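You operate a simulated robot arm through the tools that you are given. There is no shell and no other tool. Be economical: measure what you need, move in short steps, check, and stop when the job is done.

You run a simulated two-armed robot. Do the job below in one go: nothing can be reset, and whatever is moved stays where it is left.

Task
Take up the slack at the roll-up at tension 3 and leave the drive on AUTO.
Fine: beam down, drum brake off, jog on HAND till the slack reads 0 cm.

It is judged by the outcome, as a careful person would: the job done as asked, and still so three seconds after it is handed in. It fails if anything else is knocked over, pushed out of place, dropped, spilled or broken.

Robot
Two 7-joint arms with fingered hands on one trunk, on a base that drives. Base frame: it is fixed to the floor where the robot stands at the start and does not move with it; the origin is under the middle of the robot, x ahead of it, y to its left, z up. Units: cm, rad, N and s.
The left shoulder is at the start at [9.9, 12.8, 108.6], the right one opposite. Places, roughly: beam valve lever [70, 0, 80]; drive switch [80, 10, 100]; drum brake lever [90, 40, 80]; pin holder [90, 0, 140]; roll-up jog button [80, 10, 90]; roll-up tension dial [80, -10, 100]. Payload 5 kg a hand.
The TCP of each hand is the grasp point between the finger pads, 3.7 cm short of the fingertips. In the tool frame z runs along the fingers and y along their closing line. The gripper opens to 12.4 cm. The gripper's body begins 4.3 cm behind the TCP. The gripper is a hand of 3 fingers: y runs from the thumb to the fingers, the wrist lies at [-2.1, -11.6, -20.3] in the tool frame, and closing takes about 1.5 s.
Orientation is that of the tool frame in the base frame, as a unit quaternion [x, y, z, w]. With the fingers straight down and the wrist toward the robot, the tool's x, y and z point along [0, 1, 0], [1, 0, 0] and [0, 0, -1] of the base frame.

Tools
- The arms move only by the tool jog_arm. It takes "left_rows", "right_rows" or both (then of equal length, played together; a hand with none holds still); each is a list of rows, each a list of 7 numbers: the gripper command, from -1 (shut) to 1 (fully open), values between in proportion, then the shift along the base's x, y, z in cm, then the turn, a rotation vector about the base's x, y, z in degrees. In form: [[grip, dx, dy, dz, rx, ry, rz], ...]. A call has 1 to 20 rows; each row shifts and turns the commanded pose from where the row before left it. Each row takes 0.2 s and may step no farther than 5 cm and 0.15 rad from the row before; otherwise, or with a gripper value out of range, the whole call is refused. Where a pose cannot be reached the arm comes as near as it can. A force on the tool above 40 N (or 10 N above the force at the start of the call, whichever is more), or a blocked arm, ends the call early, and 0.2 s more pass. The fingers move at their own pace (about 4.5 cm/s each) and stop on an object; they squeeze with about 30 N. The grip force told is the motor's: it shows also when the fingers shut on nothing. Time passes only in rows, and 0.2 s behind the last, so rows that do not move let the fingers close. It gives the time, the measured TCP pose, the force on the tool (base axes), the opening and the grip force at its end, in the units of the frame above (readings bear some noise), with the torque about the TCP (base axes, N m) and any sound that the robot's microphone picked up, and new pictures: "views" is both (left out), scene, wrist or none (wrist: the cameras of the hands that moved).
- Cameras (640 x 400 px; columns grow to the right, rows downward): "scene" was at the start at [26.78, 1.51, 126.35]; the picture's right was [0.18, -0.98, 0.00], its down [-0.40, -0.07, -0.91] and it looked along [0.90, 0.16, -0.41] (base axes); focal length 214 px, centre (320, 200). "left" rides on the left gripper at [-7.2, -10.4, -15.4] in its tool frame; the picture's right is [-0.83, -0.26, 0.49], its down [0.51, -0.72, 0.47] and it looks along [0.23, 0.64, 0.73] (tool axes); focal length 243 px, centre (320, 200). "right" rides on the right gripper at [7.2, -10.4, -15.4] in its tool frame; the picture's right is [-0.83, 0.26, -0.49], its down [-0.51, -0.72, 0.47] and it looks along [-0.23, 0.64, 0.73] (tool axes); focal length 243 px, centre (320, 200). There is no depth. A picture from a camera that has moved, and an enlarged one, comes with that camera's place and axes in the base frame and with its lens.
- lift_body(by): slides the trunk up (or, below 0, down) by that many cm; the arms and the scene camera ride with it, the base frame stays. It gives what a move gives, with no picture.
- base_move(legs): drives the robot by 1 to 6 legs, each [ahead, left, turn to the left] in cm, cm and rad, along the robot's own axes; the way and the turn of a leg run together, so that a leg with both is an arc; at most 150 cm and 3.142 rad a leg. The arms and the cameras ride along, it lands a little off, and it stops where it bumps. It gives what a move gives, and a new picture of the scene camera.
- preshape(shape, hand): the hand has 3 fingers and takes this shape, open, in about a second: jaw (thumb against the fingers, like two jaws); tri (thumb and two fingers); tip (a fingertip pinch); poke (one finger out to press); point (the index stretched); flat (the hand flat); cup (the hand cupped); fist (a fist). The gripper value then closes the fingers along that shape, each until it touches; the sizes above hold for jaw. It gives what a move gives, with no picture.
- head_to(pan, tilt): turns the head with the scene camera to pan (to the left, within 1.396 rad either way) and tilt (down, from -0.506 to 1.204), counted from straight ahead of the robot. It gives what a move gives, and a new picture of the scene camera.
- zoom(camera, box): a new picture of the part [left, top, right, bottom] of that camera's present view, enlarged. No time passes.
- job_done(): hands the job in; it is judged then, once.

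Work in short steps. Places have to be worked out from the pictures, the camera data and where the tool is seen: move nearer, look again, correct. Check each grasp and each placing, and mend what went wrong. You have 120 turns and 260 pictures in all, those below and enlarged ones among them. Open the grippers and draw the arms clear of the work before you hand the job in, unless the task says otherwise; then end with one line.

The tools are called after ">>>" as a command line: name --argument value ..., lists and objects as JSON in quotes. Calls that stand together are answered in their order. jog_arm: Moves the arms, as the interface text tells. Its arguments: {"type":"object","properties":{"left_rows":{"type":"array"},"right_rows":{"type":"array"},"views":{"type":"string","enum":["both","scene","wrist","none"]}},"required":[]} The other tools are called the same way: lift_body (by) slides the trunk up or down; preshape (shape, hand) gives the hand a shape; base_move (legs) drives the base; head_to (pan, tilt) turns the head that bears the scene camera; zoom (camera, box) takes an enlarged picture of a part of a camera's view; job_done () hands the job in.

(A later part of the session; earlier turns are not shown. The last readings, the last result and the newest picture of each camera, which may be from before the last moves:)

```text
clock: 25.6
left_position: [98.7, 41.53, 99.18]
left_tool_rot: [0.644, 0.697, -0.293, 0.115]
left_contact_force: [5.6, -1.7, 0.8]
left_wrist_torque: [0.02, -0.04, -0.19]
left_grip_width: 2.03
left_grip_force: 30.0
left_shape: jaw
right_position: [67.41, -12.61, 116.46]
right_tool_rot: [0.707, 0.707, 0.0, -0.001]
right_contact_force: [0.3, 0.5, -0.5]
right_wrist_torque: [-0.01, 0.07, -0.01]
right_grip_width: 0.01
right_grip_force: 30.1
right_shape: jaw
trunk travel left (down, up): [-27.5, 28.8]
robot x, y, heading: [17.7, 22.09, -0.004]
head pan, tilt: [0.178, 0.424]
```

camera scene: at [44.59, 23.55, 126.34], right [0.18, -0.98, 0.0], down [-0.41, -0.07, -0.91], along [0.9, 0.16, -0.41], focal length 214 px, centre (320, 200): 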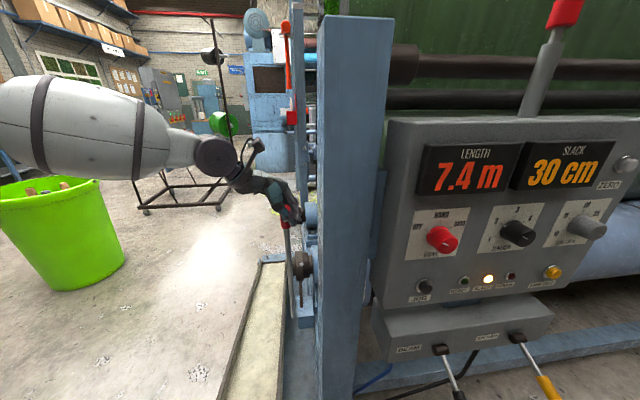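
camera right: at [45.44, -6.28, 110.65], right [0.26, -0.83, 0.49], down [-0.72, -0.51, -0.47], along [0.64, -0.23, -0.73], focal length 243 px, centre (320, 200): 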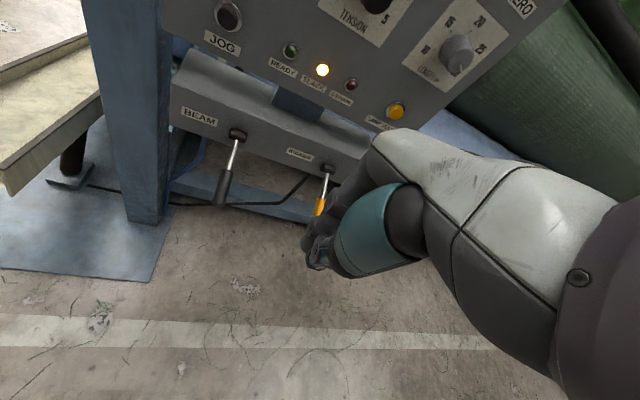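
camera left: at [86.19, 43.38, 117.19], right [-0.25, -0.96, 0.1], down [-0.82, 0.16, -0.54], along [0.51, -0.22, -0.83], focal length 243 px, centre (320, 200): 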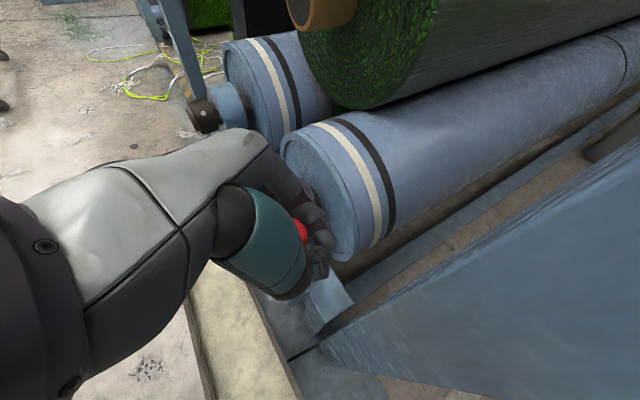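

The force has turned forward, so the lever is passing centre and being drawn to its other stop. I'll continue along the arc.

>>> jog_arm --left_rows '[[-0.8, 1, 0.2, -0.03, 0, 1.1, 0], [-0.8, 1, 0.2, -0.06, 0, 1.1, 0], [-0.8, 1, 0.2, -0.1, 0, 1.1, 0], [-0.8, 1, 0.2, -0.12, 0, 1.1, 0], [-0.8, 1, 0.2, -0.15, 0, 1.1, 0]]' --views "scene"

>>> zoom --camera "scene" --box '[230, 150, 350, 340]'

```text
clock: 26.8
left_position: [103.57, 42.58, 98.76]
left_tool_rot: [0.629, 0.702, -0.324, 0.081]
left_contact_force: [0.7, -0.6, 0.2]
left_wrist_torque: [-0.02, 0.0, 0.0]
left_grip_width: 2.01
left_grip_force: 30.2
left_shape: jaw
right_position: [67.39, -12.42, 116.43]
right_tool_rot: [0.707, 0.707, 0.0, 0.0]
right_contact_force: [-0.4, 0.3, -0.2]
right_wrist_torque: [0.02, 0.0, 0.0]
right_grip_width: 0.0
right_grip_force: 30.0
right_shape: jaw
trunk travel left (down, up): [-27.5, 28.8]
robot x, y, heading: [17.89, 21.99, -0.005]
head pan, tilt: [0.178, 0.424]
camera scene: at [44.61, 23.54, 126.33], right [0.18, -0.98, 0.0], down [-0.41, -0.07, -0.91], along [0.9, 0.16, -0.41], focal length 214 px, centre (320, 200)
```

scene: 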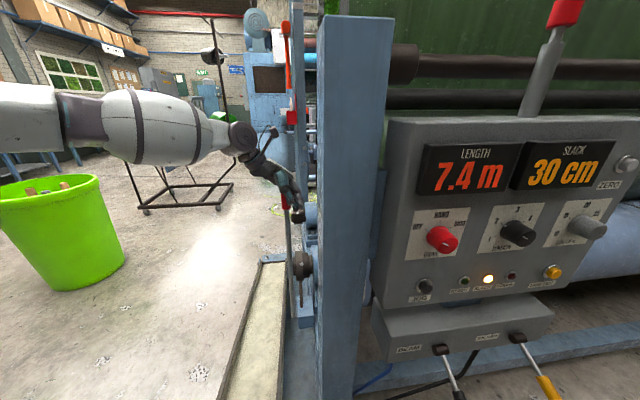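

```text
2.11 times, centred on (290, 245) of scene
camera zoom: at [44.61, 23.54, 126.33], right [0.18, -0.98, 0.0], down [-0.41, -0.07, -0.91], along [0.9, 0.16, -0.41], focal length 452 px, centre (383, 105)
```

zoom: 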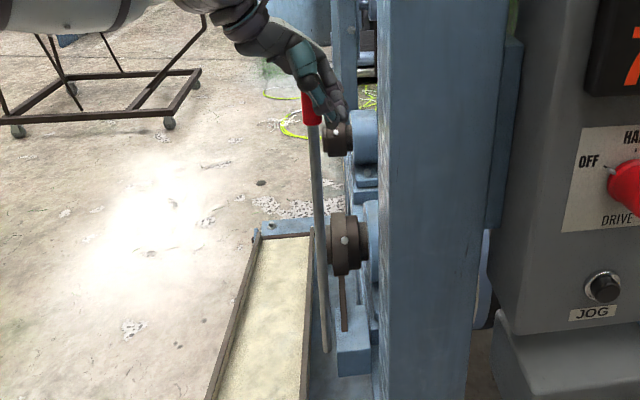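

The lever has passed vertical and is still in hand. I'll continue until it stops.

>>> jog_arm --left_rows '[[-0.8, 1, 0.25, -0.2, 0, 1.1, 0], [-0.8, 1, 0.25, -0.22, 0, 1.1, 0], [-0.8, 1, 0.25, -0.25, 0, 1.1, 0], [-0.8, 1, 0.25, -0.28, 0, 1.1, 0]]' --views "wrist"

>>> zoom --camera "scene" --box '[230, 150, 350, 340]'

```text
clock: 27.7
left_position: [106.0, 43.15, 98.14]
left_tool_rot: [0.62, 0.702, -0.345, 0.055]
left_contact_force: [-29.3, -4.3, 8.7]
left_wrist_torque: [0.33, -1.0, 0.7]
left_grip_width: 2.27
left_grip_force: 30.0
left_shape: jaw
right_position: [66.88, -12.43, 116.7]
right_tool_rot: [0.707, 0.707, 0.002, 0.002]
right_contact_force: [0.5, 0.5, -0.2]
right_wrist_torque: [-0.02, -0.01, 0.01]
right_grip_width: 0.0
right_grip_force: 29.9
right_shape: jaw
trunk travel left (down, up): [-27.5, 28.8]
robot x, y, heading: [17.87, 22.08, 0.005]
head pan, tilt: [0.178, 0.424]
stopped in row 4 (left hand): the force on the tool passed its limit at 45 N (the readings are from after the stop); the commanded pose is now the measured one
camera left: at [103.58, 45.96, 117.65], right [-0.23, -0.96, 0.16], down [-0.93, 0.17, -0.31], along [0.27, -0.22, -0.94], focal length 243 px, centre (320, 200)
```

left: 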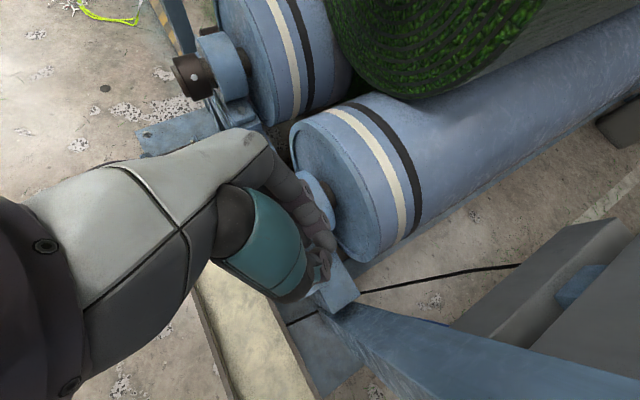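

```text
2.11 times, centred on (290, 245) of scene
camera zoom: at [44.05, 23.54, 126.45], right [0.18, -0.98, 0.0], down [-0.4, -0.07, -0.91], along [0.9, 0.16, -0.41], focal length 452 px, centre (383, 105)
```

zoom: 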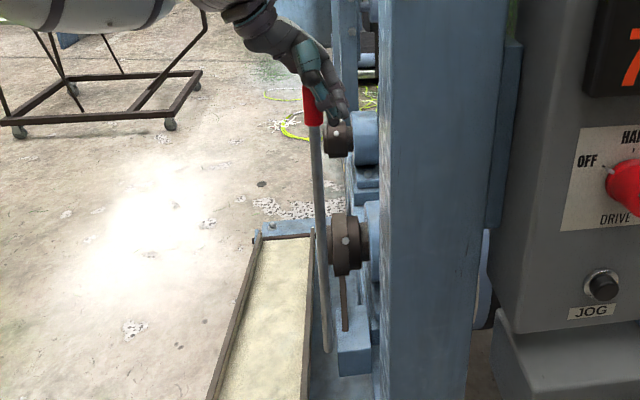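

The lever has reached a hard stop at x ≈ 105.5. I'll release it and back out left and up.

>>> jog_arm --left_rows '[[-0.8, -0.3, 0, 0, 0, 0, 0], [0, 0, 0, 0, 0, 0, 0], [0.3, 0, 0, 0, 0, 0, 0], [0.3, 0, 0, 0, 0, 0, 0], [0.3, 0, 0, 0, 0, 0, 0], [0.3, 0, 1.5, 1.5, 0, 0, 0], [0.3, 0, 2, 2.5, 0, 0, 0], [0.3, 0, 2, 3, 0, 0, 0], [0.3, 0, 2, 3, 0, 0, 0], [0.3, 0, 3, 3, 0, 0, 0], [0.3, -2, 3, 3, 0, -2, 0], [0.3, -3, 3, 2, 0, -4, 0], [0.3, -4, 2, 0, 0, -4, 0], [0.3, -4, 2, 0, 0, -4, 0], [0.3, -4, 2, 0, 0, -4, 0]]' --views "scene"

>>> zoom --camera "scene" --box '[230, 150, 350, 340]'

```text
clock: 30.9
left_position: [88.97, 66.06, 115.91]
left_tool_rot: [0.666, 0.686, -0.243, 0.165]
left_contact_force: [-0.9, -0.6, -0.3]
left_wrist_torque: [-0.01, 0.0, 0.0]
left_grip_width: 8.01
left_grip_force: 0.0
left_shape: jaw
right_position: [66.88, -12.48, 116.58]
right_tool_rot: [0.707, 0.707, 0.002, 0.002]
right_contact_force: [0.1, 0.1, -0.1]
right_wrist_torque: [-0.01, -0.08, -0.02]
right_grip_width: 0.01
right_grip_force: 29.5
right_shape: jaw
trunk travel left (down, up): [-27.5, 28.8]
robot x, y, heading: [17.77, 21.55, 0.001]
head pan, tilt: [0.178, 0.424]
camera scene: at [44.26, 23.74, 126.4], right [0.18, -0.98, 0.0], down [-0.4, -0.07, -0.91], along [0.9, 0.16, -0.41], focal length 214 px, centre (320, 200)
```

scene: 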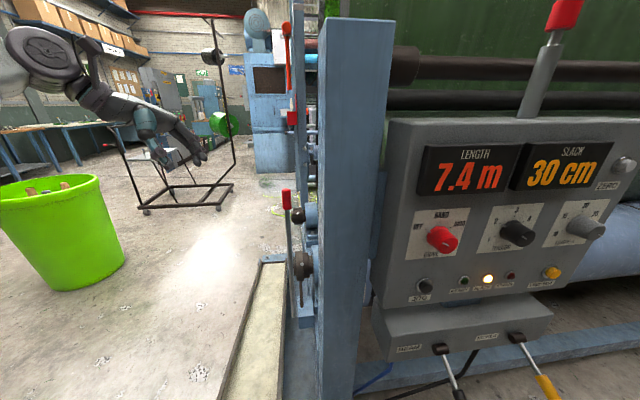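

```text
2.11 times, centred on (290, 245) of scene
camera zoom: at [44.26, 23.74, 126.4], right [0.18, -0.98, 0.0], down [-0.4, -0.07, -0.91], along [0.9, 0.16, -0.41], focal length 452 px, centre (383, 105)
```

zoom: 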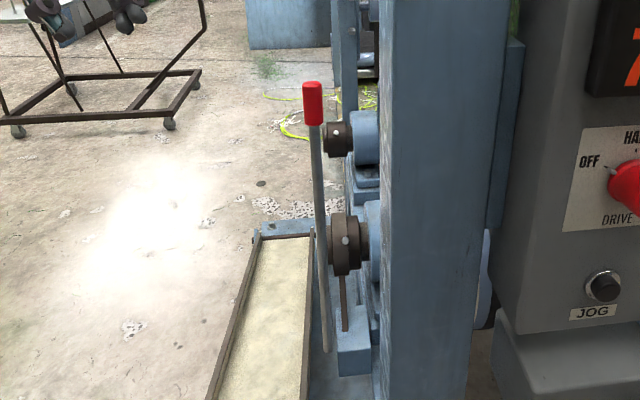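

The brake lever stays at its far stop. For the knobs I want more room, so I'll drive back 18 cm and 15 cm to the right.

>>> base_move --legs '[[-18, 0, 0], [0, -15, 0]]'

```text
clock: 34.0
left_position: [71.28, 50.93, 115.79]
left_tool_rot: [0.666, 0.685, -0.245, 0.165]
left_contact_force: [-0.1, -0.6, -0.5]
left_wrist_torque: [-0.03, 0.01, -0.02]
left_grip_width: 8.02
left_grip_force: 0.0
left_shape: jaw
right_position: [49.14, -27.56, 116.5]
right_tool_rot: [0.707, 0.707, -0.001, 0.0]
right_contact_force: [-0.6, 0.7, -0.3]
right_wrist_torque: [-0.02, 0.04, 0.02]
right_grip_width: 0.0
right_grip_force: 30.4
right_shape: jaw
trunk travel left (down, up): [-27.5, 28.8]
robot x, y, heading: [-0.29, 6.9, 0.002]
head pan, tilt: [0.178, 0.424]
camera scene: at [26.53, 8.5, 126.34], right [0.18, -0.98, 0.0], down [-0.41, -0.07, -0.91], along [0.9, 0.16, -0.41], focal length 214 px, centre (320, 200)
```

scene: 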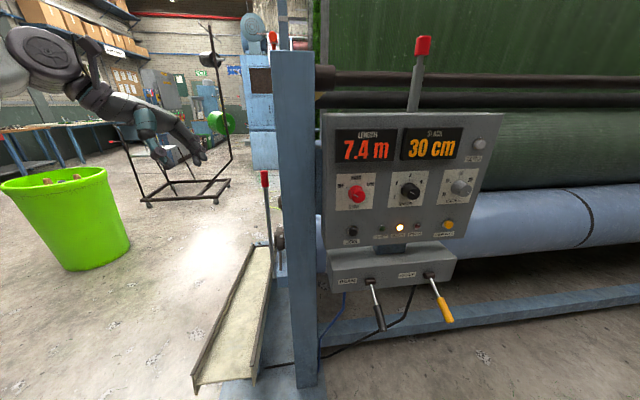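

Now I'll turn the right hand to point forward and bring it toward the tension dial, cap face at about (82.3, -6.4, 104.6), with the panel yawed about 18°.

>>> jog_arm --right_rows '[[0, 1, 1, -1, 0, -8.2, 0], [0, 1, 1, -1, 0, -8.2, 0], [0, 1, 1, -1, 0, -8.2, 0], [0, 1, 1, -1, 0, -8.2, 0], [0, 1, 1, -1, 0, -8.2, 0], [0, 1, 1, -1, 0, -8.2, 0], [0, 1, 1, -1, 0, -8.2, 0], [0, 1, 1, -1, 0, -8.2, 0], [0, 1, 1, -1, 0, -8.2, 0], [0, 1, 1, -1, 0, -8.2, 0], [0, 1, 1, -1, 0, -8, 0], [0, 0, 0, 0, 0, 0, 8], [0, 0, 0, 0, 0, 0, 8], [0, 0, 0, 0, 0, 0, 2.2]]' --views "both"

```text
clock: 37.0
left_position: [71.28, 50.87, 115.69]
left_tool_rot: [0.666, 0.685, -0.244, 0.164]
left_contact_force: [0.3, 0.9, -0.6]
left_wrist_torque: [0.0, -0.01, -0.01]
left_grip_width: 8.06
left_grip_force: 0.0
left_shape: jaw
right_position: [68.01, -25.76, 111.48]
right_tool_rot: [0.414, 0.573, 0.573, 0.414]
right_contact_force: [-0.8, 0.2, -0.1]
right_wrist_torque: [0.03, 0.02, 0.0]
right_grip_width: 6.19
right_grip_force: 0.0
right_shape: jaw
right hand out of reach, approached as far as the arm can: row 3, 4, 5, 6, 7, 9, 10, 11
trunk travel left (down, up): [-27.5, 28.8]
robot x, y, heading: [-0.28, 7.03, -0.001]
head pan, tilt: [0.178, 0.424]
camera scene: at [26.55, 8.57, 126.33], right [0.18, -0.98, 0.0], down [-0.41, -0.07, -0.91], along [0.9, 0.16, -0.41], focal length 214 px, centre (320, 200)
camera right: at [51.18, -23.69, 100.94], right [-0.21, -0.94, 0.26], down [0.61, -0.33, -0.72], along [0.77, 0.01, 0.64], focal length 243 px, centre (320, 200)
```

scene: 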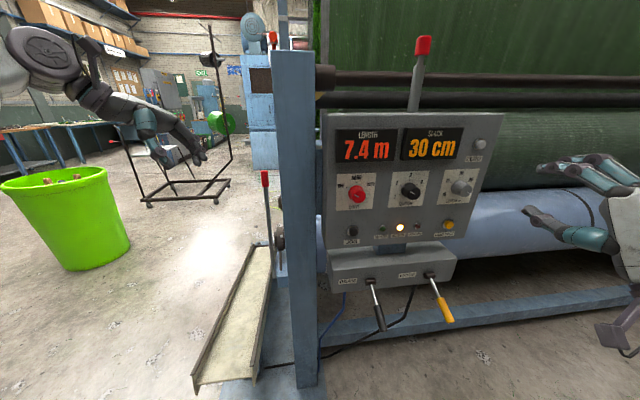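
right: 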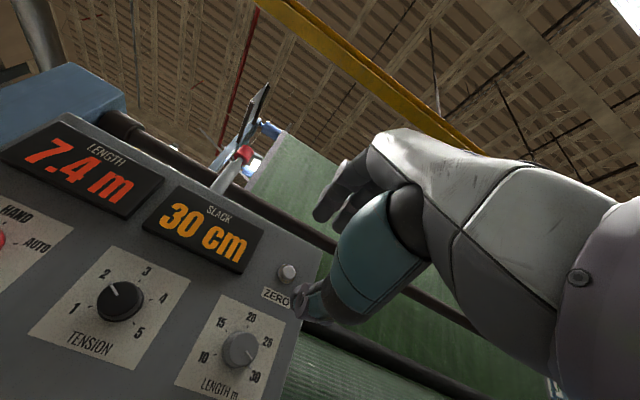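

The hand points along the panel normal. I'll move it in front of the tension dial with a -27° roll so the coming +54° turn is balanced.

>>> jog_arm --right_rows '[[0, 0, 3.4, -1.4, 0, 0, 0], [0, 0, 3.4, -1.4, 0, 0, 0], [0, 0, 3.4, -1.4, 0, 0, 0], [0, 0.5, 3.4, -1.4, -6.4, -2.1, 0], [0, 1, 3.3, -1.3, -6.4, -2.1, 0], [0, 1.5, 0, 0, -6.4, -2.1, 0], [0, 1.5, 0, 0, -6.4, -2.1, 0]]' --views "both"

```text
clock: 38.6
left_position: [71.32, 50.7, 115.81]
left_tool_rot: [0.666, 0.686, -0.243, 0.164]
left_contact_force: [0.4, 0.6, -0.2]
left_wrist_torque: [0.0, 0.0, 0.04]
left_grip_width: 8.03
left_grip_force: 0.1
left_shape: jaw
right_position: [72.75, -12.46, 106.63]
right_tool_rot: [0.269, 0.656, 0.461, 0.533]
right_contact_force: [0.4, 0.9, 0.0]
right_wrist_torque: [0.01, -0.01, 0.0]
right_grip_width: 6.17
right_grip_force: 0.0
right_shape: jaw
right hand out of reach, approached as far as the arm can: row 5, 6, 7
trunk travel left (down, up): [-27.5, 28.8]
robot x, y, heading: [-0.53, 6.98, 0.005]
head pan, tilt: [0.178, 0.424]
camera scene: at [26.53, 8.44, 126.34], right [0.18, -0.98, 0.0], down [-0.41, -0.07, -0.91], along [0.9, 0.16, -0.41], focal length 214 px, centre (320, 200)
camera right: at [57.58, -15.73, 94.01], right [-0.26, -0.75, 0.61], down [0.69, -0.59, -0.42], along [0.67, 0.31, 0.67], focal length 243 px, centre (320, 200)
```

scene: 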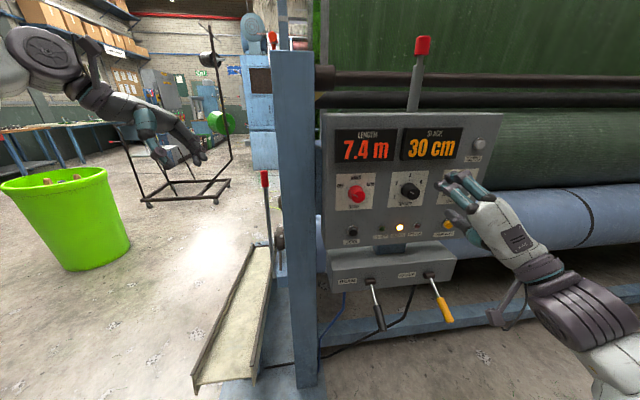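
right: 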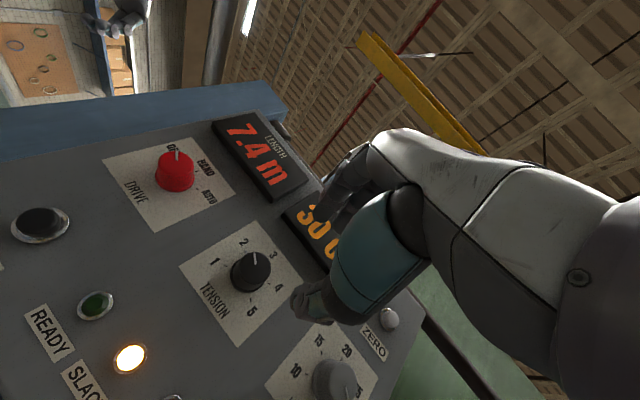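

The arm is near a wrist limit in this stance. I'll draw the hand back and re-park the robot square to the panel: heading about 0.32 rad, to the right.

>>> jog_arm --right_rows '[[0, -3, -2, 1, 6.4, 2.1, 0], [0, -3, -2, 1, 6.4, 2.1, 0], [0, -3, -2, 1, 6.4, 2.1, 0], [0, -3, -2, 1, 6.4, 2.1, 0], [0, -3, -2, 1, 0, 0, 0]]' --views "none"

>>> base_move --legs '[[0, -30, 0], [0, 0, 0.32], [8, 0, 0]]'

>>> head_to --pan 0.05 --tilt 0.35

```text
clock: 39.8
left_position: [71.24, 50.58, 115.87]
left_tool_rot: [0.667, 0.685, -0.243, 0.164]
left_contact_force: [0.5, -0.3, -1.0]
left_wrist_torque: [0.01, 0.02, 0.0]
left_grip_width: 8.03
left_grip_force: 0.1
left_shape: jaw
right_position: [58.05, -22.8, 111.38]
right_tool_rot: [0.413, 0.572, 0.574, 0.414]
right_contact_force: [0.6, -0.6, -0.1]
right_wrist_torque: [-0.03, 0.0, -0.02]
right_grip_width: 6.17
right_grip_force: 0.1
right_shape: jaw
right hand out of reach, approached as far as the arm can: row 5
trunk travel left (down, up): [-27.5, 28.8]
robot x, y, heading: [-0.17, 7.09, -0.002]
head pan, tilt: [0.178, 0.424]
```

```text
clock: 44.7
left_position: [61.29, 43.59, 115.61]
left_tool_rot: [0.547, 0.783, -0.215, 0.201]
left_contact_force: [-0.2, 0.0, -0.5]
left_wrist_torque: [-0.01, -0.03, -0.05]
left_grip_width: 8.04
left_grip_force: 0.2
left_shape: jaw
right_position: [72.18, -30.25, 111.35]
right_tool_rot: [0.316, 0.632, 0.633, 0.317]
right_contact_force: [0.7, 0.9, -0.5]
right_wrist_torque: [-0.03, -0.03, 0.02]
right_grip_width: 6.19
right_grip_force: 0.1
right_shape: jaw
trunk travel left (down, up): [-27.5, 28.8]
robot x, y, heading: [7.53, -20.64, 0.322]
head pan, tilt: [0.178, 0.424]
camera scene: at [32.19, -10.66, 126.34], right [0.48, -0.88, 0.0], down [-0.36, -0.2, -0.91], along [0.8, 0.44, -0.41], focal length 214 px, centre (320, 200)
```

scene: 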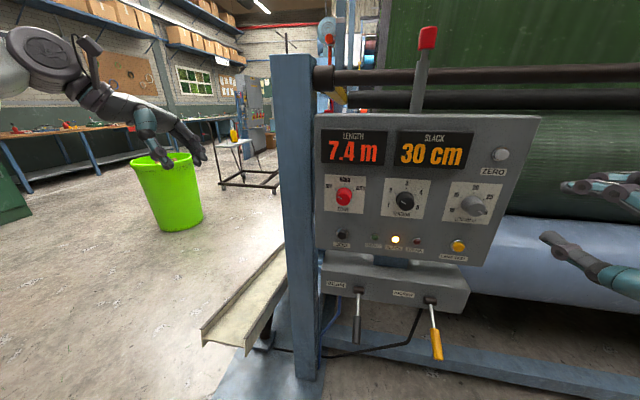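

```text
clock: 45.4
left_position: [61.35, 43.57, 115.65]
left_tool_rot: [0.547, 0.783, -0.215, 0.201]
left_contact_force: [-0.2, -0.4, -0.1]
left_wrist_torque: [-0.01, -0.04, 0.0]
left_grip_width: 8.04
left_grip_force: 0.1
left_shape: jaw
right_position: [72.22, -30.18, 111.34]
right_tool_rot: [0.316, 0.632, 0.633, 0.317]
right_contact_force: [-0.2, 0.3, 0.0]
right_wrist_torque: [0.03, -0.03, 0.02]
right_grip_width: 6.16
right_grip_force: 0.0
right_shape: jaw
trunk travel left (down, up): [-27.5, 28.8]
robot x, y, heading: [7.48, -20.72, 0.322]
head pan, tilt: [0.051, 0.351]
camera scene: at [32.8, -11.68, 127.01], right [0.36, -0.93, 0.0], down [-0.32, -0.13, -0.94], along [0.87, 0.34, -0.34], focal length 214 px, centre (320, 200)
```

scene: 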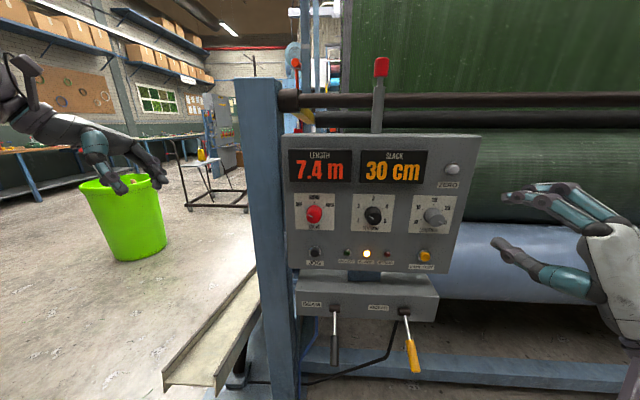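

The robot now faces the panel squarely. I'll straighten the hand's yaw, then bring it in front of the tension dial with the -27° roll.

>>> jog_arm --right_rows '[[0, -1, 2, -1, 0, 0, -6.1], [0, -1, 3, -1, 0, 0, -6.1], [0, -1, 3, -1, 0, 0, -6.1], [0, 0.5, 3.3, -1, 0, 0, 0], [0, 1, 3.3, -1, -6.4, -2.1, 0], [0, 1, 3.3, -1, -6.4, -2.1, 0], [0, 1, 3.3, -0.3, -6.4, -2.1, 0], [0, 1, 0, 0, -6.4, -2.1, 0]]' --views "both"

```text
clock: 47.2
left_position: [61.34, 43.54, 115.78]
left_tool_rot: [0.548, 0.783, -0.214, 0.201]
left_contact_force: [-1.3, -0.5, 0.0]
left_wrist_torque: [0.03, -0.01, 0.0]
left_grip_width: 8.05
left_grip_force: 0.1
left_shape: jaw
right_position: [80.98, -25.09, 110.04]
right_tool_rot: [0.24, 0.686, 0.476, 0.495]
right_contact_force: [-0.6, 0.1, -0.7]
right_wrist_torque: [-0.04, 0.01, 0.01]
right_grip_width: 6.17
right_grip_force: 0.1
right_shape: jaw
right hand out of reach, approached as far as the arm can: row 1, 2, 3, 4, 5, 6, 7, 8
trunk travel left (down, up): [-27.5, 28.8]
robot x, y, heading: [7.07, -20.56, 0.324]
head pan, tilt: [0.051, 0.351]
camera scene: at [32.72, -11.83, 127.04], right [0.36, -0.93, 0.0], down [-0.32, -0.12, -0.94], along [0.87, 0.34, -0.34], focal length 214 px, centre (320, 200)
camera right: at [65.65, -30.2, 98.28], right [-0.15, -0.76, 0.63], down [0.73, -0.52, -0.44], along [0.66, 0.4, 0.63], focal length 243 px, centre (320, 200)
```

scene: 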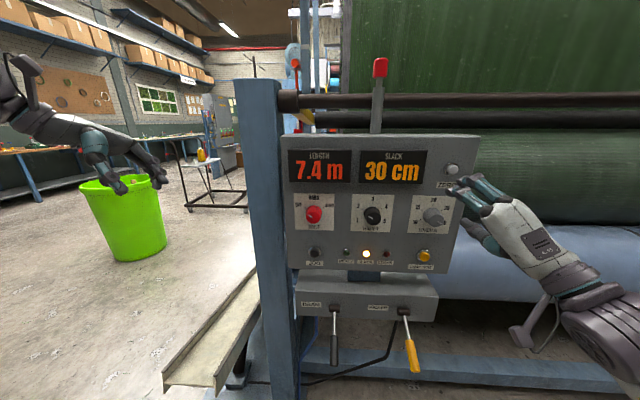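
right: 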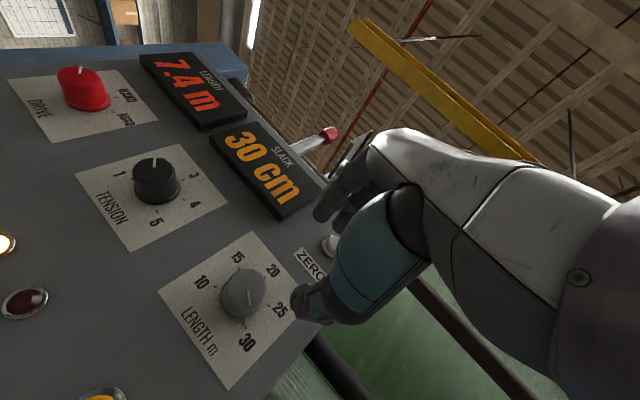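

The arm can't bring a forward-pointing hand near its own midline, and it now sits close to the ZERO button. I'll drive straight back first, then to the left so the dial lies on the arm's own side.

>>> base_move --legs '[[-14, 0, 0], [0, 20, 0]]'

```text
clock: 50.5
left_position: [41.61, 58.07, 115.69]
left_tool_rot: [0.547, 0.783, -0.215, 0.201]
left_contact_force: [-1.1, 0.3, 0.4]
left_wrist_torque: [0.0, -0.01, -0.02]
left_grip_width: 8.05
left_grip_force: 0.1
left_shape: jaw
right_position: [61.34, -10.58, 109.98]
right_tool_rot: [0.239, 0.687, 0.477, 0.493]
right_contact_force: [0.0, -0.4, 1.0]
right_wrist_torque: [-0.06, 0.0, -0.01]
right_grip_width: 6.18
right_grip_force: 0.0
right_shape: jaw
trunk travel left (down, up): [-27.5, 28.8]
robot x, y, heading: [-12.23, -6.06, 0.321]
head pan, tilt: [0.051, 0.351]
camera scene: at [13.1, 2.84, 127.02], right [0.36, -0.93, 0.0], down [-0.32, -0.12, -0.94], along [0.87, 0.34, -0.34], focal length 214 px, centre (320, 200)
```

scene: 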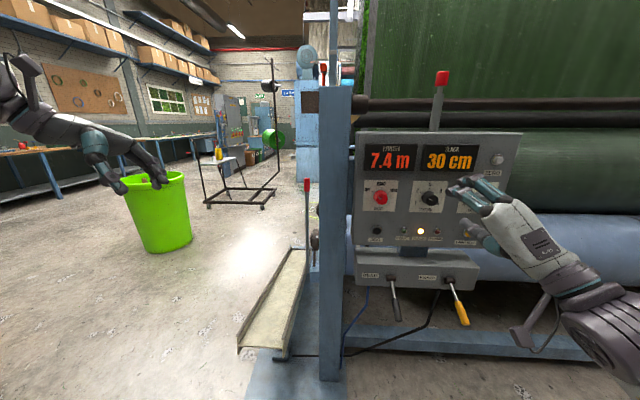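

Now the hand points at the panel near the tension dial. I'll drive forward 9 cm.

>>> base_move --legs '[[9, 0, 0]]'

>>> jog_arm --right_rows '[[0, 0, 0, -1, 0, 0, 0]]' --views "wrist"

```text
clock: 51.6
left_position: [50.1, 60.92, 115.71]
left_tool_rot: [0.547, 0.784, -0.215, 0.201]
left_contact_force: [0.4, 0.3, 0.9]
left_wrist_torque: [0.01, 0.02, -0.03]
left_grip_width: 8.02
left_grip_force: 0.1
left_shape: jaw
right_position: [69.73, -7.74, 110.04]
right_tool_rot: [0.239, 0.687, 0.477, 0.493]
right_contact_force: [-0.1, -0.2, 0.3]
right_wrist_torque: [0.03, -0.05, 0.0]
right_grip_width: 6.19
right_grip_force: 0.0
right_shape: jaw
trunk travel left (down, up): [-27.5, 28.8]
robot x, y, heading: [-3.72, -3.18, 0.324]
head pan, tilt: [0.051, 0.351]
camera scene: at [21.58, 5.68, 127.03], right [0.36, -0.93, 0.0], down [-0.32, -0.13, -0.94], along [0.87, 0.34, -0.34], focal length 214 px, centre (320, 200)
```

scene: 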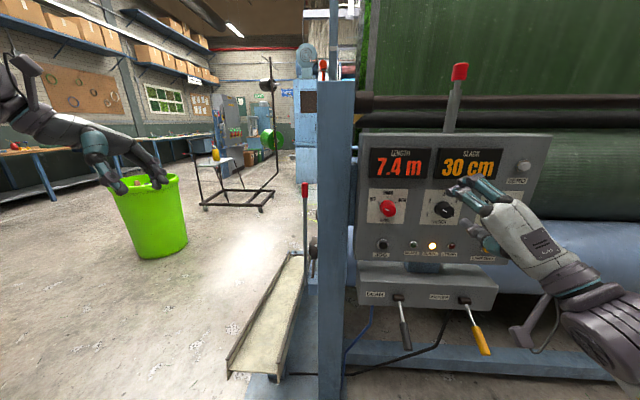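

```text
clock: 52.0
left_position: [49.97, 60.88, 115.88]
left_tool_rot: [0.548, 0.783, -0.214, 0.201]
left_contact_force: [0.9, -0.6, 0.0]
left_wrist_torque: [0.02, -0.01, 0.01]
left_grip_width: 8.03
left_grip_force: 0.0
left_shape: jaw
right_position: [69.73, -7.88, 109.15]
right_tool_rot: [0.239, 0.688, 0.478, 0.491]
right_contact_force: [-0.1, 0.6, -0.3]
right_wrist_torque: [-0.01, -0.02, 0.01]
right_grip_width: 6.15
right_grip_force: 0.1
right_shape: jaw
trunk travel left (down, up): [-27.5, 28.8]
robot x, y, heading: [-4.09, -2.97, 0.323]
head pan, tilt: [0.051, 0.351]
camera right: at [54.39, -13.0, 97.46], right [-0.15, -0.76, 0.64], down [0.73, -0.52, -0.44], along [0.66, 0.4, 0.63], focal length 243 px, centre (320, 200)
```

right: 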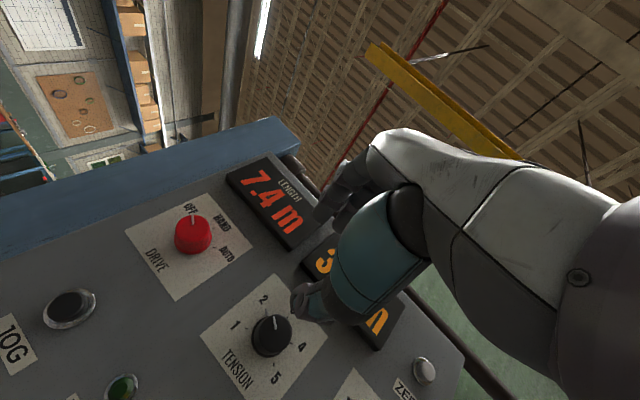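

The commanded pose is back in reach. The tension cap is confirmed at about (82.3, -6.4, 104.5). I'll align with the normal and move to the pre-grasp.

>>> jog_arm --right_rows '[[0, 1, -0.3, -2, 0, -1.7, -3.4], [0, 1, -0.2, -1.6, 0, -1.6, -3.3], [0, 1, -0.2, -1, 0, 0, 0], [0, 1.3, 0, 0, 0, 0, 0], [0, 1.2, 0, 0, 0, 0, 0]]' --views "both"

>>> zoom --camera "scene" --box '[350, 130, 550, 260]'

```text
clock: 53.2
left_position: [50.15, 60.96, 115.74]
left_tool_rot: [0.547, 0.784, -0.215, 0.201]
left_contact_force: [-0.1, -0.9, 0.1]
left_wrist_torque: [0.0, -0.01, 0.0]
left_grip_width: 8.0
left_grip_force: 0.1
left_shape: jaw
right_position: [75.29, -13.32, 109.01]
right_tool_rot: [0.255, 0.672, 0.462, 0.52]
right_contact_force: [-0.7, -0.4, 0.1]
right_wrist_torque: [-0.01, 0.0, 0.02]
right_grip_width: 6.18
right_grip_force: 0.1
right_shape: jaw
right hand out of reach, approached as far as the arm can: row 1, 2
trunk travel left (down, up): [-27.5, 28.8]
robot x, y, heading: [-3.82, -3.41, 0.322]
head pan, tilt: [0.051, 0.351]
camera scene: at [21.62, 5.7, 127.01], right [0.36, -0.93, 0.0], down [-0.32, -0.13, -0.94], along [0.87, 0.34, -0.34], focal length 214 px, centre (320, 200)
camera right: at [60.08, -17.3, 96.86], right [-0.22, -0.74, 0.63], down [0.71, -0.57, -0.42], along [0.67, 0.35, 0.65], focal length 243 px, centre (320, 200)
```

scene: 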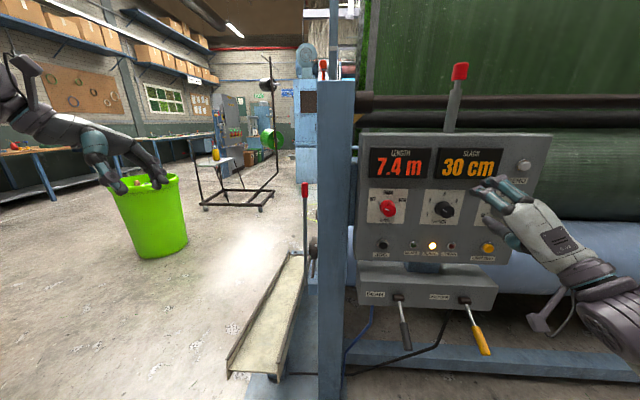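
right: 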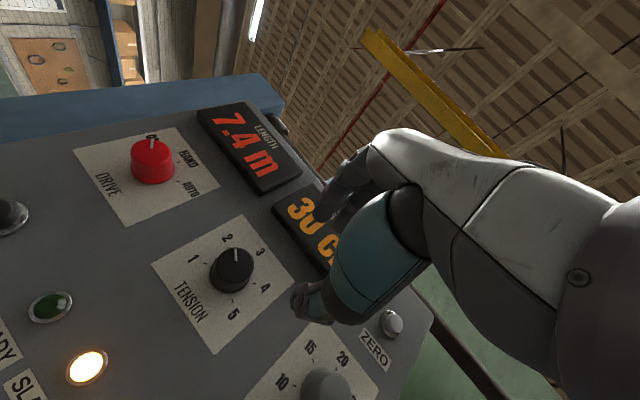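

```text
3.08 times, centred on (450, 195) of scene
camera zoom: at [21.62, 5.7, 127.01], right [0.36, -0.93, 0.0], down [-0.32, -0.13, -0.94], along [0.87, 0.34, -0.34], focal length 660 px, centre (-80, 215)
```

zoom: 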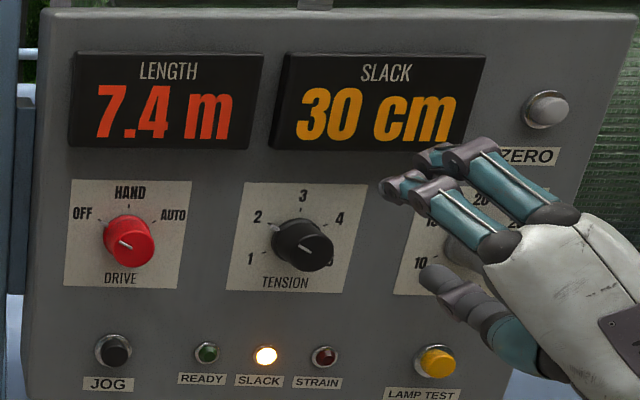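

The wrist is still at a limit with the thumb down. I'll try rolling the other way, thumb to the left, a little back from the panel, and see whether that is freer.

>>> jog_arm --right_rows '[[0, -2, -0.6, 0, 7.8, 2.55, 0], [0, -1, -0.3, 0, 7.8, 2.55, 0], [0, 0, 0, 0, 7.8, 2.55, 0], [0, 0, 0, 0, 7.8, 2.55, 0], [0, 0, 0, 0, 7.8, 2.55, 0], [0, 0, 0, 0, 7.8, 2.55, 0], [0, 0, 0, 0, 7.8, 2.55, 0], [0, 0, 0, 0, 7.8, 2.55, 0]]' --views "scene"

```text
clock: 55.0
left_position: [50.09, 61.11, 115.66]
left_tool_rot: [0.547, 0.784, -0.216, 0.201]
left_contact_force: [-0.4, 0.0, -0.7]
left_wrist_torque: [-0.01, 0.0, 0.02]
left_grip_width: 8.03
left_grip_force: 0.1
left_shape: jaw
right_position: [72.2, -14.02, 109.13]
right_tool_rot: [0.561, 0.413, 0.691, 0.192]
right_contact_force: [-0.5, 0.3, -0.5]
right_wrist_torque: [-0.01, 0.02, -0.04]
right_grip_width: 6.19
right_grip_force: 0.1
right_shape: jaw
trunk travel left (down, up): [-27.5, 28.8]
robot x, y, heading: [-3.73, -3.34, 0.32]
head pan, tilt: [0.051, 0.351]
camera scene: at [21.54, 5.85, 127.02], right [0.36, -0.93, 0.0], down [-0.32, -0.13, -0.94], along [0.87, 0.34, -0.34], focal length 214 px, centre (320, 200)
```

scene: 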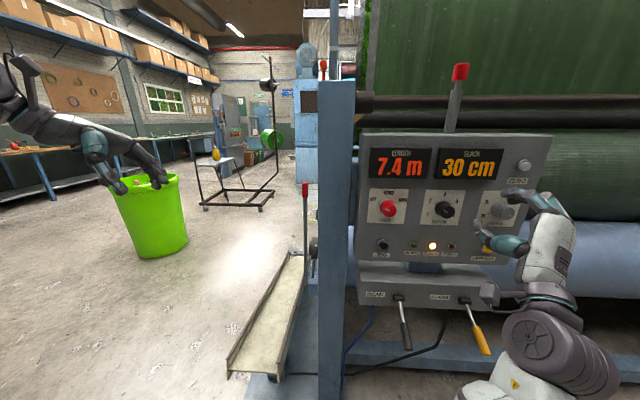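

That roll is freely reachable. I'll roll back about 15° and move to the pre-grasp in front of the dial.

>>> jog_arm --right_rows '[[0, 0, 2, -1.6, -7.1, -2.3, 0], [0, 0, 1.8, -1.5, -7.1, -2.3, 0], [0, 1, 1.6, -1.5, 0, 0, 0], [0, 1.3, 0, 0, 0, 0, 0], [0, 1, 0, 0, 0, 0, 0]]' --views "both"

>>> zoom --camera "scene" --box '[350, 130, 550, 260]'

```text
clock: 56.2
left_position: [50.13, 60.95, 115.82]
left_tool_rot: [0.547, 0.783, -0.215, 0.201]
left_contact_force: [0.7, -0.1, -0.2]
left_wrist_torque: [-0.01, 0.01, 0.01]
left_grip_width: 8.03
left_grip_force: 0.0
left_shape: jaw
right_position: [75.84, -10.03, 104.1]
right_tool_rot: [0.504, 0.489, 0.656, 0.277]
right_contact_force: [0.1, 0.2, 0.8]
right_wrist_torque: [-0.03, 0.0, -0.02]
right_grip_width: 6.17
right_grip_force: 0.1
right_shape: jaw
right hand out of reach, approached as far as the arm can: row 3
trunk travel left (down, up): [-27.5, 28.8]
robot x, y, heading: [-3.88, -3.17, 0.323]
head pan, tilt: [0.051, 0.351]
camera scene: at [21.61, 5.67, 127.02], right [0.36, -0.93, 0.0], down [-0.32, -0.13, -0.94], along [0.87, 0.34, -0.34], focal length 214 px, centre (320, 200)
camera right: at [57.64, -5.48, 97.05], right [-0.14, -0.99, -0.09], down [0.52, 0.01, -0.86], along [0.84, -0.17, 0.51], focal length 243 px, centre (320, 200)
```

scene: 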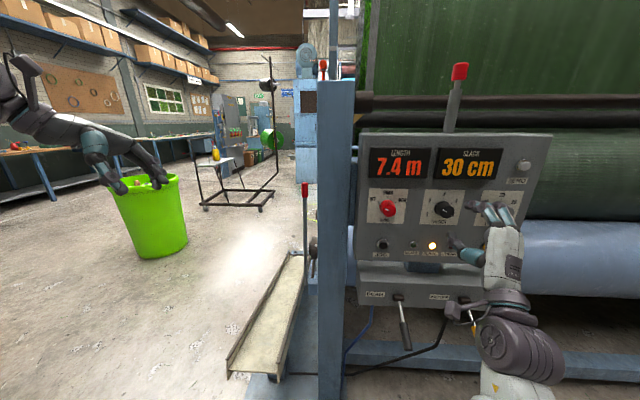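
right: 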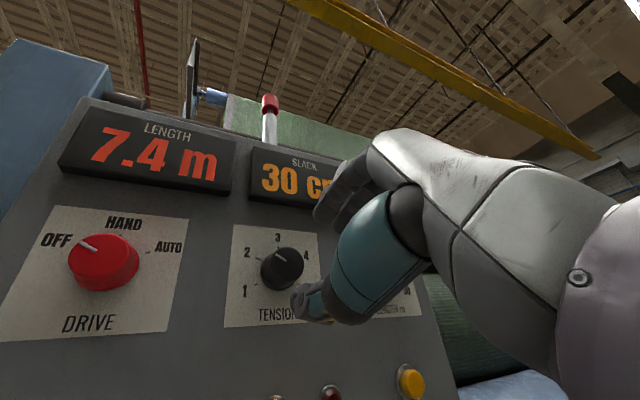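

```text
3.08 times, centred on (450, 195) of scene
camera zoom: at [21.61, 5.67, 127.02], right [0.36, -0.93, 0.0], down [-0.32, -0.13, -0.94], along [0.87, 0.34, -0.34], focal length 660 px, centre (-80, 215)
```

zoom: 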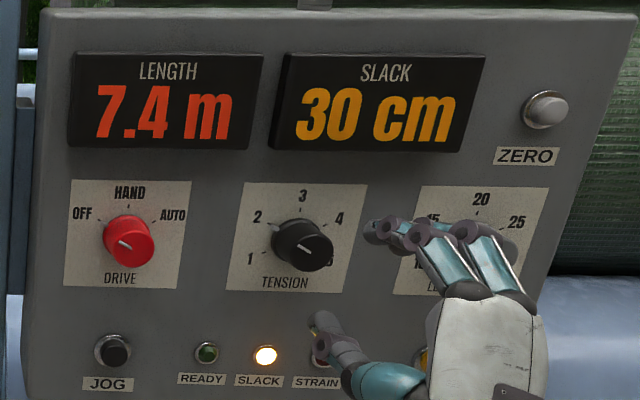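

The hand is about 2 cm to the right and near its limit, so I'll shift the base 6 cm left for margin, then place the hand on the dial axis.

>>> base_move --legs '[[0, 6, 0]]'

```text
clock: 57.4
left_position: [48.18, 66.56, 115.87]
left_tool_rot: [0.547, 0.784, -0.215, 0.201]
left_contact_force: [-0.7, -0.9, 0.0]
left_wrist_torque: [-0.01, 0.01, -0.05]
left_grip_width: 8.01
left_grip_force: 0.1
left_shape: jaw
right_position: [73.94, -4.39, 104.05]
right_tool_rot: [0.505, 0.488, 0.656, 0.277]
right_contact_force: [0.0, -0.2, 0.8]
right_wrist_torque: [-0.01, 0.01, -0.02]
right_grip_width: 6.22
right_grip_force: 0.0
right_shape: jaw
trunk travel left (down, up): [-27.5, 28.8]
robot x, y, heading: [-5.84, 2.41, 0.319]
head pan, tilt: [0.051, 0.351]
camera scene: at [19.71, 11.27, 127.02], right [0.36, -0.93, 0.0], down [-0.32, -0.12, -0.94], along [0.87, 0.34, -0.34], focal length 214 px, centre (320, 200)
```

scene: 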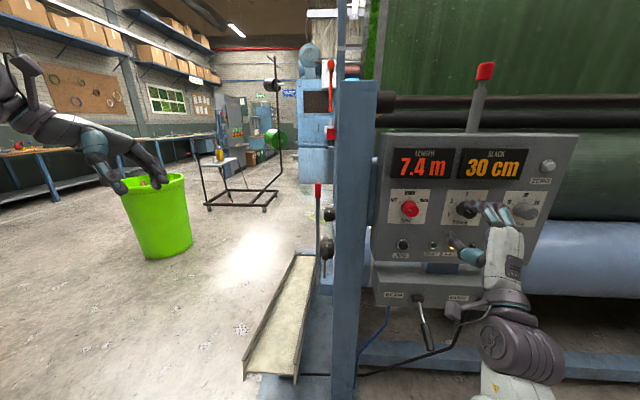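

Now I'll align on the dial axis and check with the wrist camera.

>>> jog_arm --right_rows '[[0, 0.3, -2.2, 0.2, 0, 0, -1.4], [0, 0.8, -2.2, 0.2, 0, 0, -1.4], [0, 0, 0, 0, 0, 0, 0]]' --views "wrist"

>>> zoom --camera "scene" --box '[380, 130, 580, 260]'

```text
clock: 58.2
left_position: [48.32, 66.5, 115.65]
left_tool_rot: [0.547, 0.783, -0.215, 0.201]
left_contact_force: [0.2, -0.4, 0.0]
left_wrist_torque: [0.01, -0.02, 0.02]
left_grip_width: 8.04
left_grip_force: 0.0
left_shape: jaw
right_position: [74.95, -8.82, 104.47]
right_tool_rot: [0.515, 0.477, 0.65, 0.292]
right_contact_force: [0.2, 0.6, -0.3]
right_wrist_torque: [-0.01, 0.01, -0.04]
right_grip_width: 6.18
right_grip_force: 0.1
right_shape: jaw
trunk travel left (down, up): [-27.5, 28.8]
robot x, y, heading: [-5.86, 2.46, 0.322]
head pan, tilt: [0.051, 0.351]
camera right: at [57.07, -3.36, 97.46], right [-0.19, -0.98, -0.09], down [0.52, -0.02, -0.86], along [0.83, -0.21, 0.51], focal length 243 px, centre (320, 200)
```

right: 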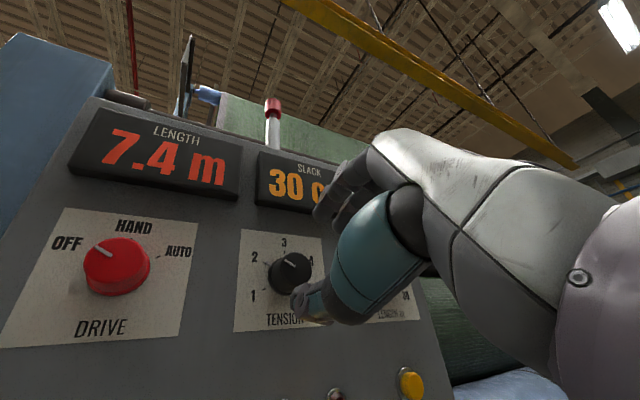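

```text
3.08 times, centred on (480, 195) of scene
camera zoom: at [19.69, 11.32, 127.02], right [0.36, -0.93, 0.0], down [-0.32, -0.13, -0.94], along [0.87, 0.34, -0.34], focal length 660 px, centre (-172, 215)
```

zoom: 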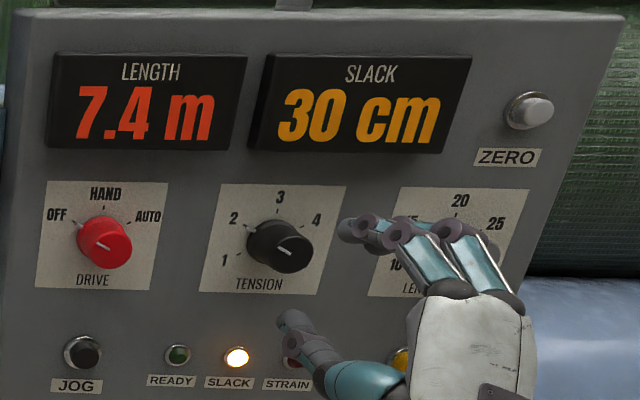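

The dial axis lines up with the tool axis. I'll advance 5.3 cm so the fingers straddle the knob, then check.

>>> jog_arm --right_rows '[[0, 1.4, 0.47, 0, 0, 0, 0], [0, 1.4, 0.47, 0, 0, 0, 0], [0, 1.2, 0.4, 0, 0, 0, 0], [0, 1.0, 0.33, 0, 0, 0, 0], [0, 0, 0, 0, 0, 0, 0]]' --views "wrist"

>>> zoom --camera "scene" --box '[380, 130, 580, 260]'

```text
clock: 59.4
left_position: [48.3, 66.61, 115.77]
left_tool_rot: [0.547, 0.783, -0.216, 0.201]
left_contact_force: [0.3, 0.0, 0.4]
left_wrist_torque: [0.02, 0.01, 0.03]
left_grip_width: 8.01
left_grip_force: 0.0
left_shape: jaw
right_position: [79.94, -7.16, 104.57]
right_tool_rot: [0.517, 0.474, 0.651, 0.29]
right_contact_force: [-0.4, 0.3, -0.4]
right_wrist_torque: [-0.02, 0.02, 0.0]
right_grip_width: 6.18
right_grip_force: 0.1
right_shape: jaw
trunk travel left (down, up): [-27.5, 28.8]
robot x, y, heading: [-5.97, 2.61, 0.319]
head pan, tilt: [0.051, 0.351]
camera right: at [62.04, -1.69, 97.53], right [-0.19, -0.98, -0.09], down [0.52, -0.02, -0.86], along [0.83, -0.21, 0.51], focal length 243 px, centre (320, 200)
```

right: 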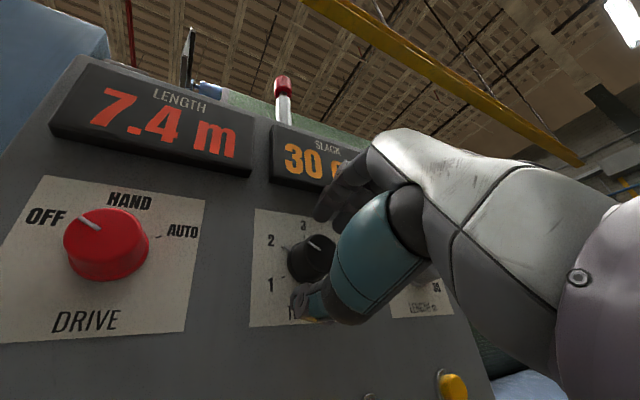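

```text
3.08 times, centred on (480, 195) of scene
camera zoom: at [19.69, 11.28, 127.03], right [0.36, -0.93, 0.0], down [-0.32, -0.13, -0.94], along [0.87, 0.34, -0.34], focal length 660 px, centre (-172, 215)
```

zoom: 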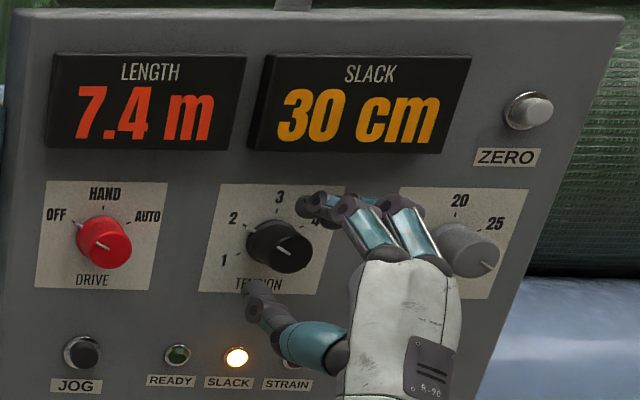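

The fingers straddle the dial. I'll ease in 0.6 cm and close.

>>> jog_arm --right_rows '[[0, 0.57, 0.19, 0, 0, 0, 0], [-0.5, 0, 0, 0, 0, 0, 0], [-0.7, 0, 0, 0, 0, 0, 0], [-1, 0, 0, 0, 0, 0, 0], [-1, 0, 0, 0, 0, 0, 0], [-1, 0, 0, 0, 0, 0, 0]]' --views "wrist"

>>> zoom --camera "scene" --box '[380, 130, 580, 260]'

```text
clock: 60.8
left_position: [48.26, 66.58, 115.79]
left_tool_rot: [0.547, 0.784, -0.215, 0.201]
left_contact_force: [-0.3, 0.4, -0.5]
left_wrist_torque: [-0.01, 0.01, 0.02]
left_grip_width: 8.02
left_grip_force: 0.0
left_shape: jaw
right_position: [80.67, -6.88, 104.49]
right_tool_rot: [0.514, 0.477, 0.651, 0.291]
right_contact_force: [1.6, 0.9, 0.2]
right_wrist_torque: [0.0, -0.02, 0.03]
right_grip_width: 2.94
right_grip_force: 30.0
right_shape: jaw
trunk travel left (down, up): [-27.5, 28.8]
robot x, y, heading: [-5.64, 2.32, 0.321]
head pan, tilt: [0.051, 0.351]
camera right: at [62.67, -1.55, 97.43], right [-0.19, -0.98, -0.09], down [0.52, -0.02, -0.86], along [0.83, -0.21, 0.51], focal length 243 px, centre (320, 200)
```

right: 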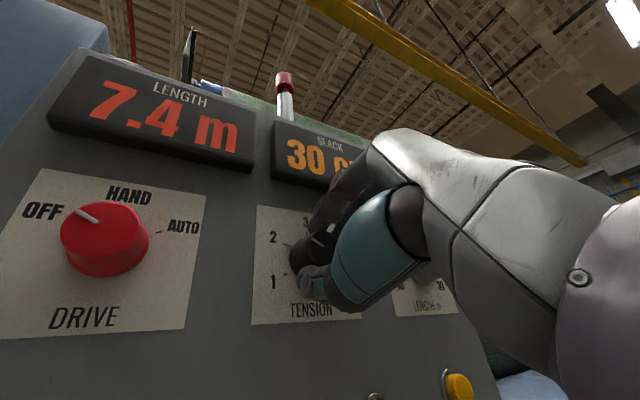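

```text
3.08 times, centred on (480, 195) of scene
camera zoom: at [19.73, 11.31, 127.02], right [0.36, -0.93, 0.0], down [-0.32, -0.13, -0.94], along [0.87, 0.34, -0.34], focal length 660 px, centre (-172, 215)
```

zoom: 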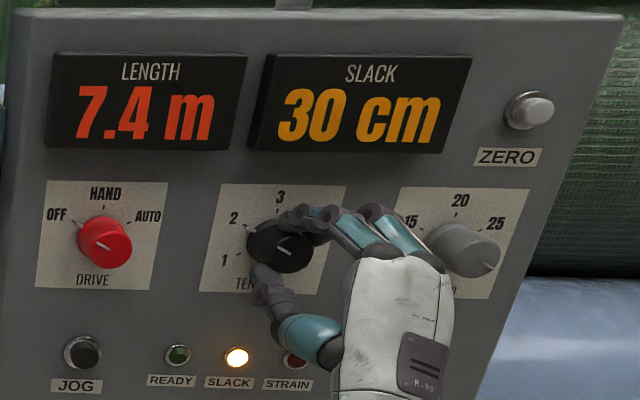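

A firm grip on the dial, 2.9 cm wide. I'll turn it clockwise about the panel normal in small rows, 45° first, then check the pointer.

>>> jog_arm --right_rows '[[-1, 0, 0, 0, 7.09, 2.44, 0], [-1, 0, 0, 0, 7.09, 2.44, 0], [-1, 0, 0, 0, 7.09, 2.44, 0], [-1, 0, 0, 0, 7.09, 2.44, 0], [-1, 0, 0, 0, 7.09, 2.44, 0], [-1, 0, 0, 0, 7.09, 2.44, 0], [-1, 0, 0, 0, 0, 0, 0]]' --views "wrist"

>>> zoom --camera "scene" --box '[380, 130, 580, 260]'

```text
clock: 62.4
left_position: [48.28, 66.55, 115.76]
left_tool_rot: [0.547, 0.784, -0.215, 0.201]
left_contact_force: [-0.2, -0.3, -0.8]
left_wrist_torque: [-0.03, 0.0, 0.0]
left_grip_width: 8.04
left_grip_force: 0.2
left_shape: jaw
right_position: [84.11, -16.38, 99.05]
right_tool_rot: [0.651, 0.254, 0.715, 0.021]
right_contact_force: [0.9, -0.5, 0.0]
right_wrist_torque: [0.02, 0.0, 0.03]
right_grip_width: 2.23
right_grip_force: 30.0
right_shape: jaw
right hand out of reach, approached as far as the arm can: row 3, 4, 5, 6
trunk travel left (down, up): [-27.5, 28.8]
robot x, y, heading: [-5.43, 2.32, 0.323]
head pan, tilt: [0.051, 0.351]
camera right: at [65.52, -9.64, 101.25], right [-0.26, -0.69, -0.67], down [0.31, 0.6, -0.74], along [0.92, -0.4, 0.05], focal length 243 px, centre (320, 200)
```

right: 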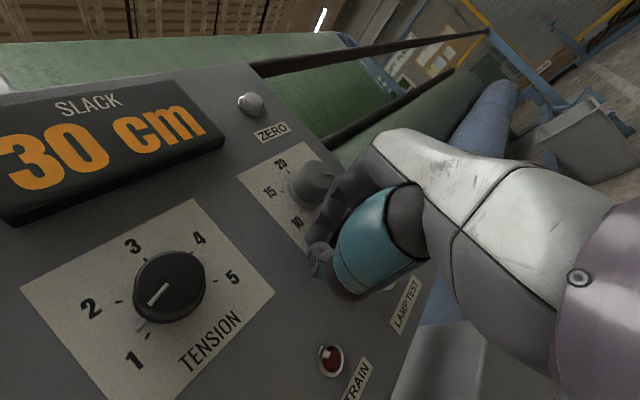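

```text
3.08 times, centred on (480, 195) of scene
camera zoom: at [19.72, 11.24, 127.02], right [0.36, -0.93, 0.0], down [-0.32, -0.12, -0.94], along [0.87, 0.34, -0.34], focal length 660 px, centre (-172, 215)
```

zoom: 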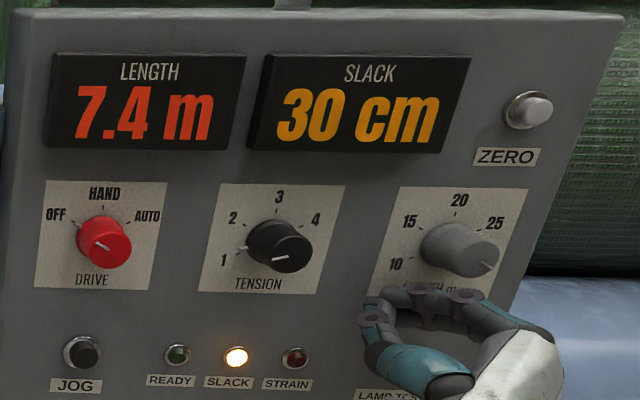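

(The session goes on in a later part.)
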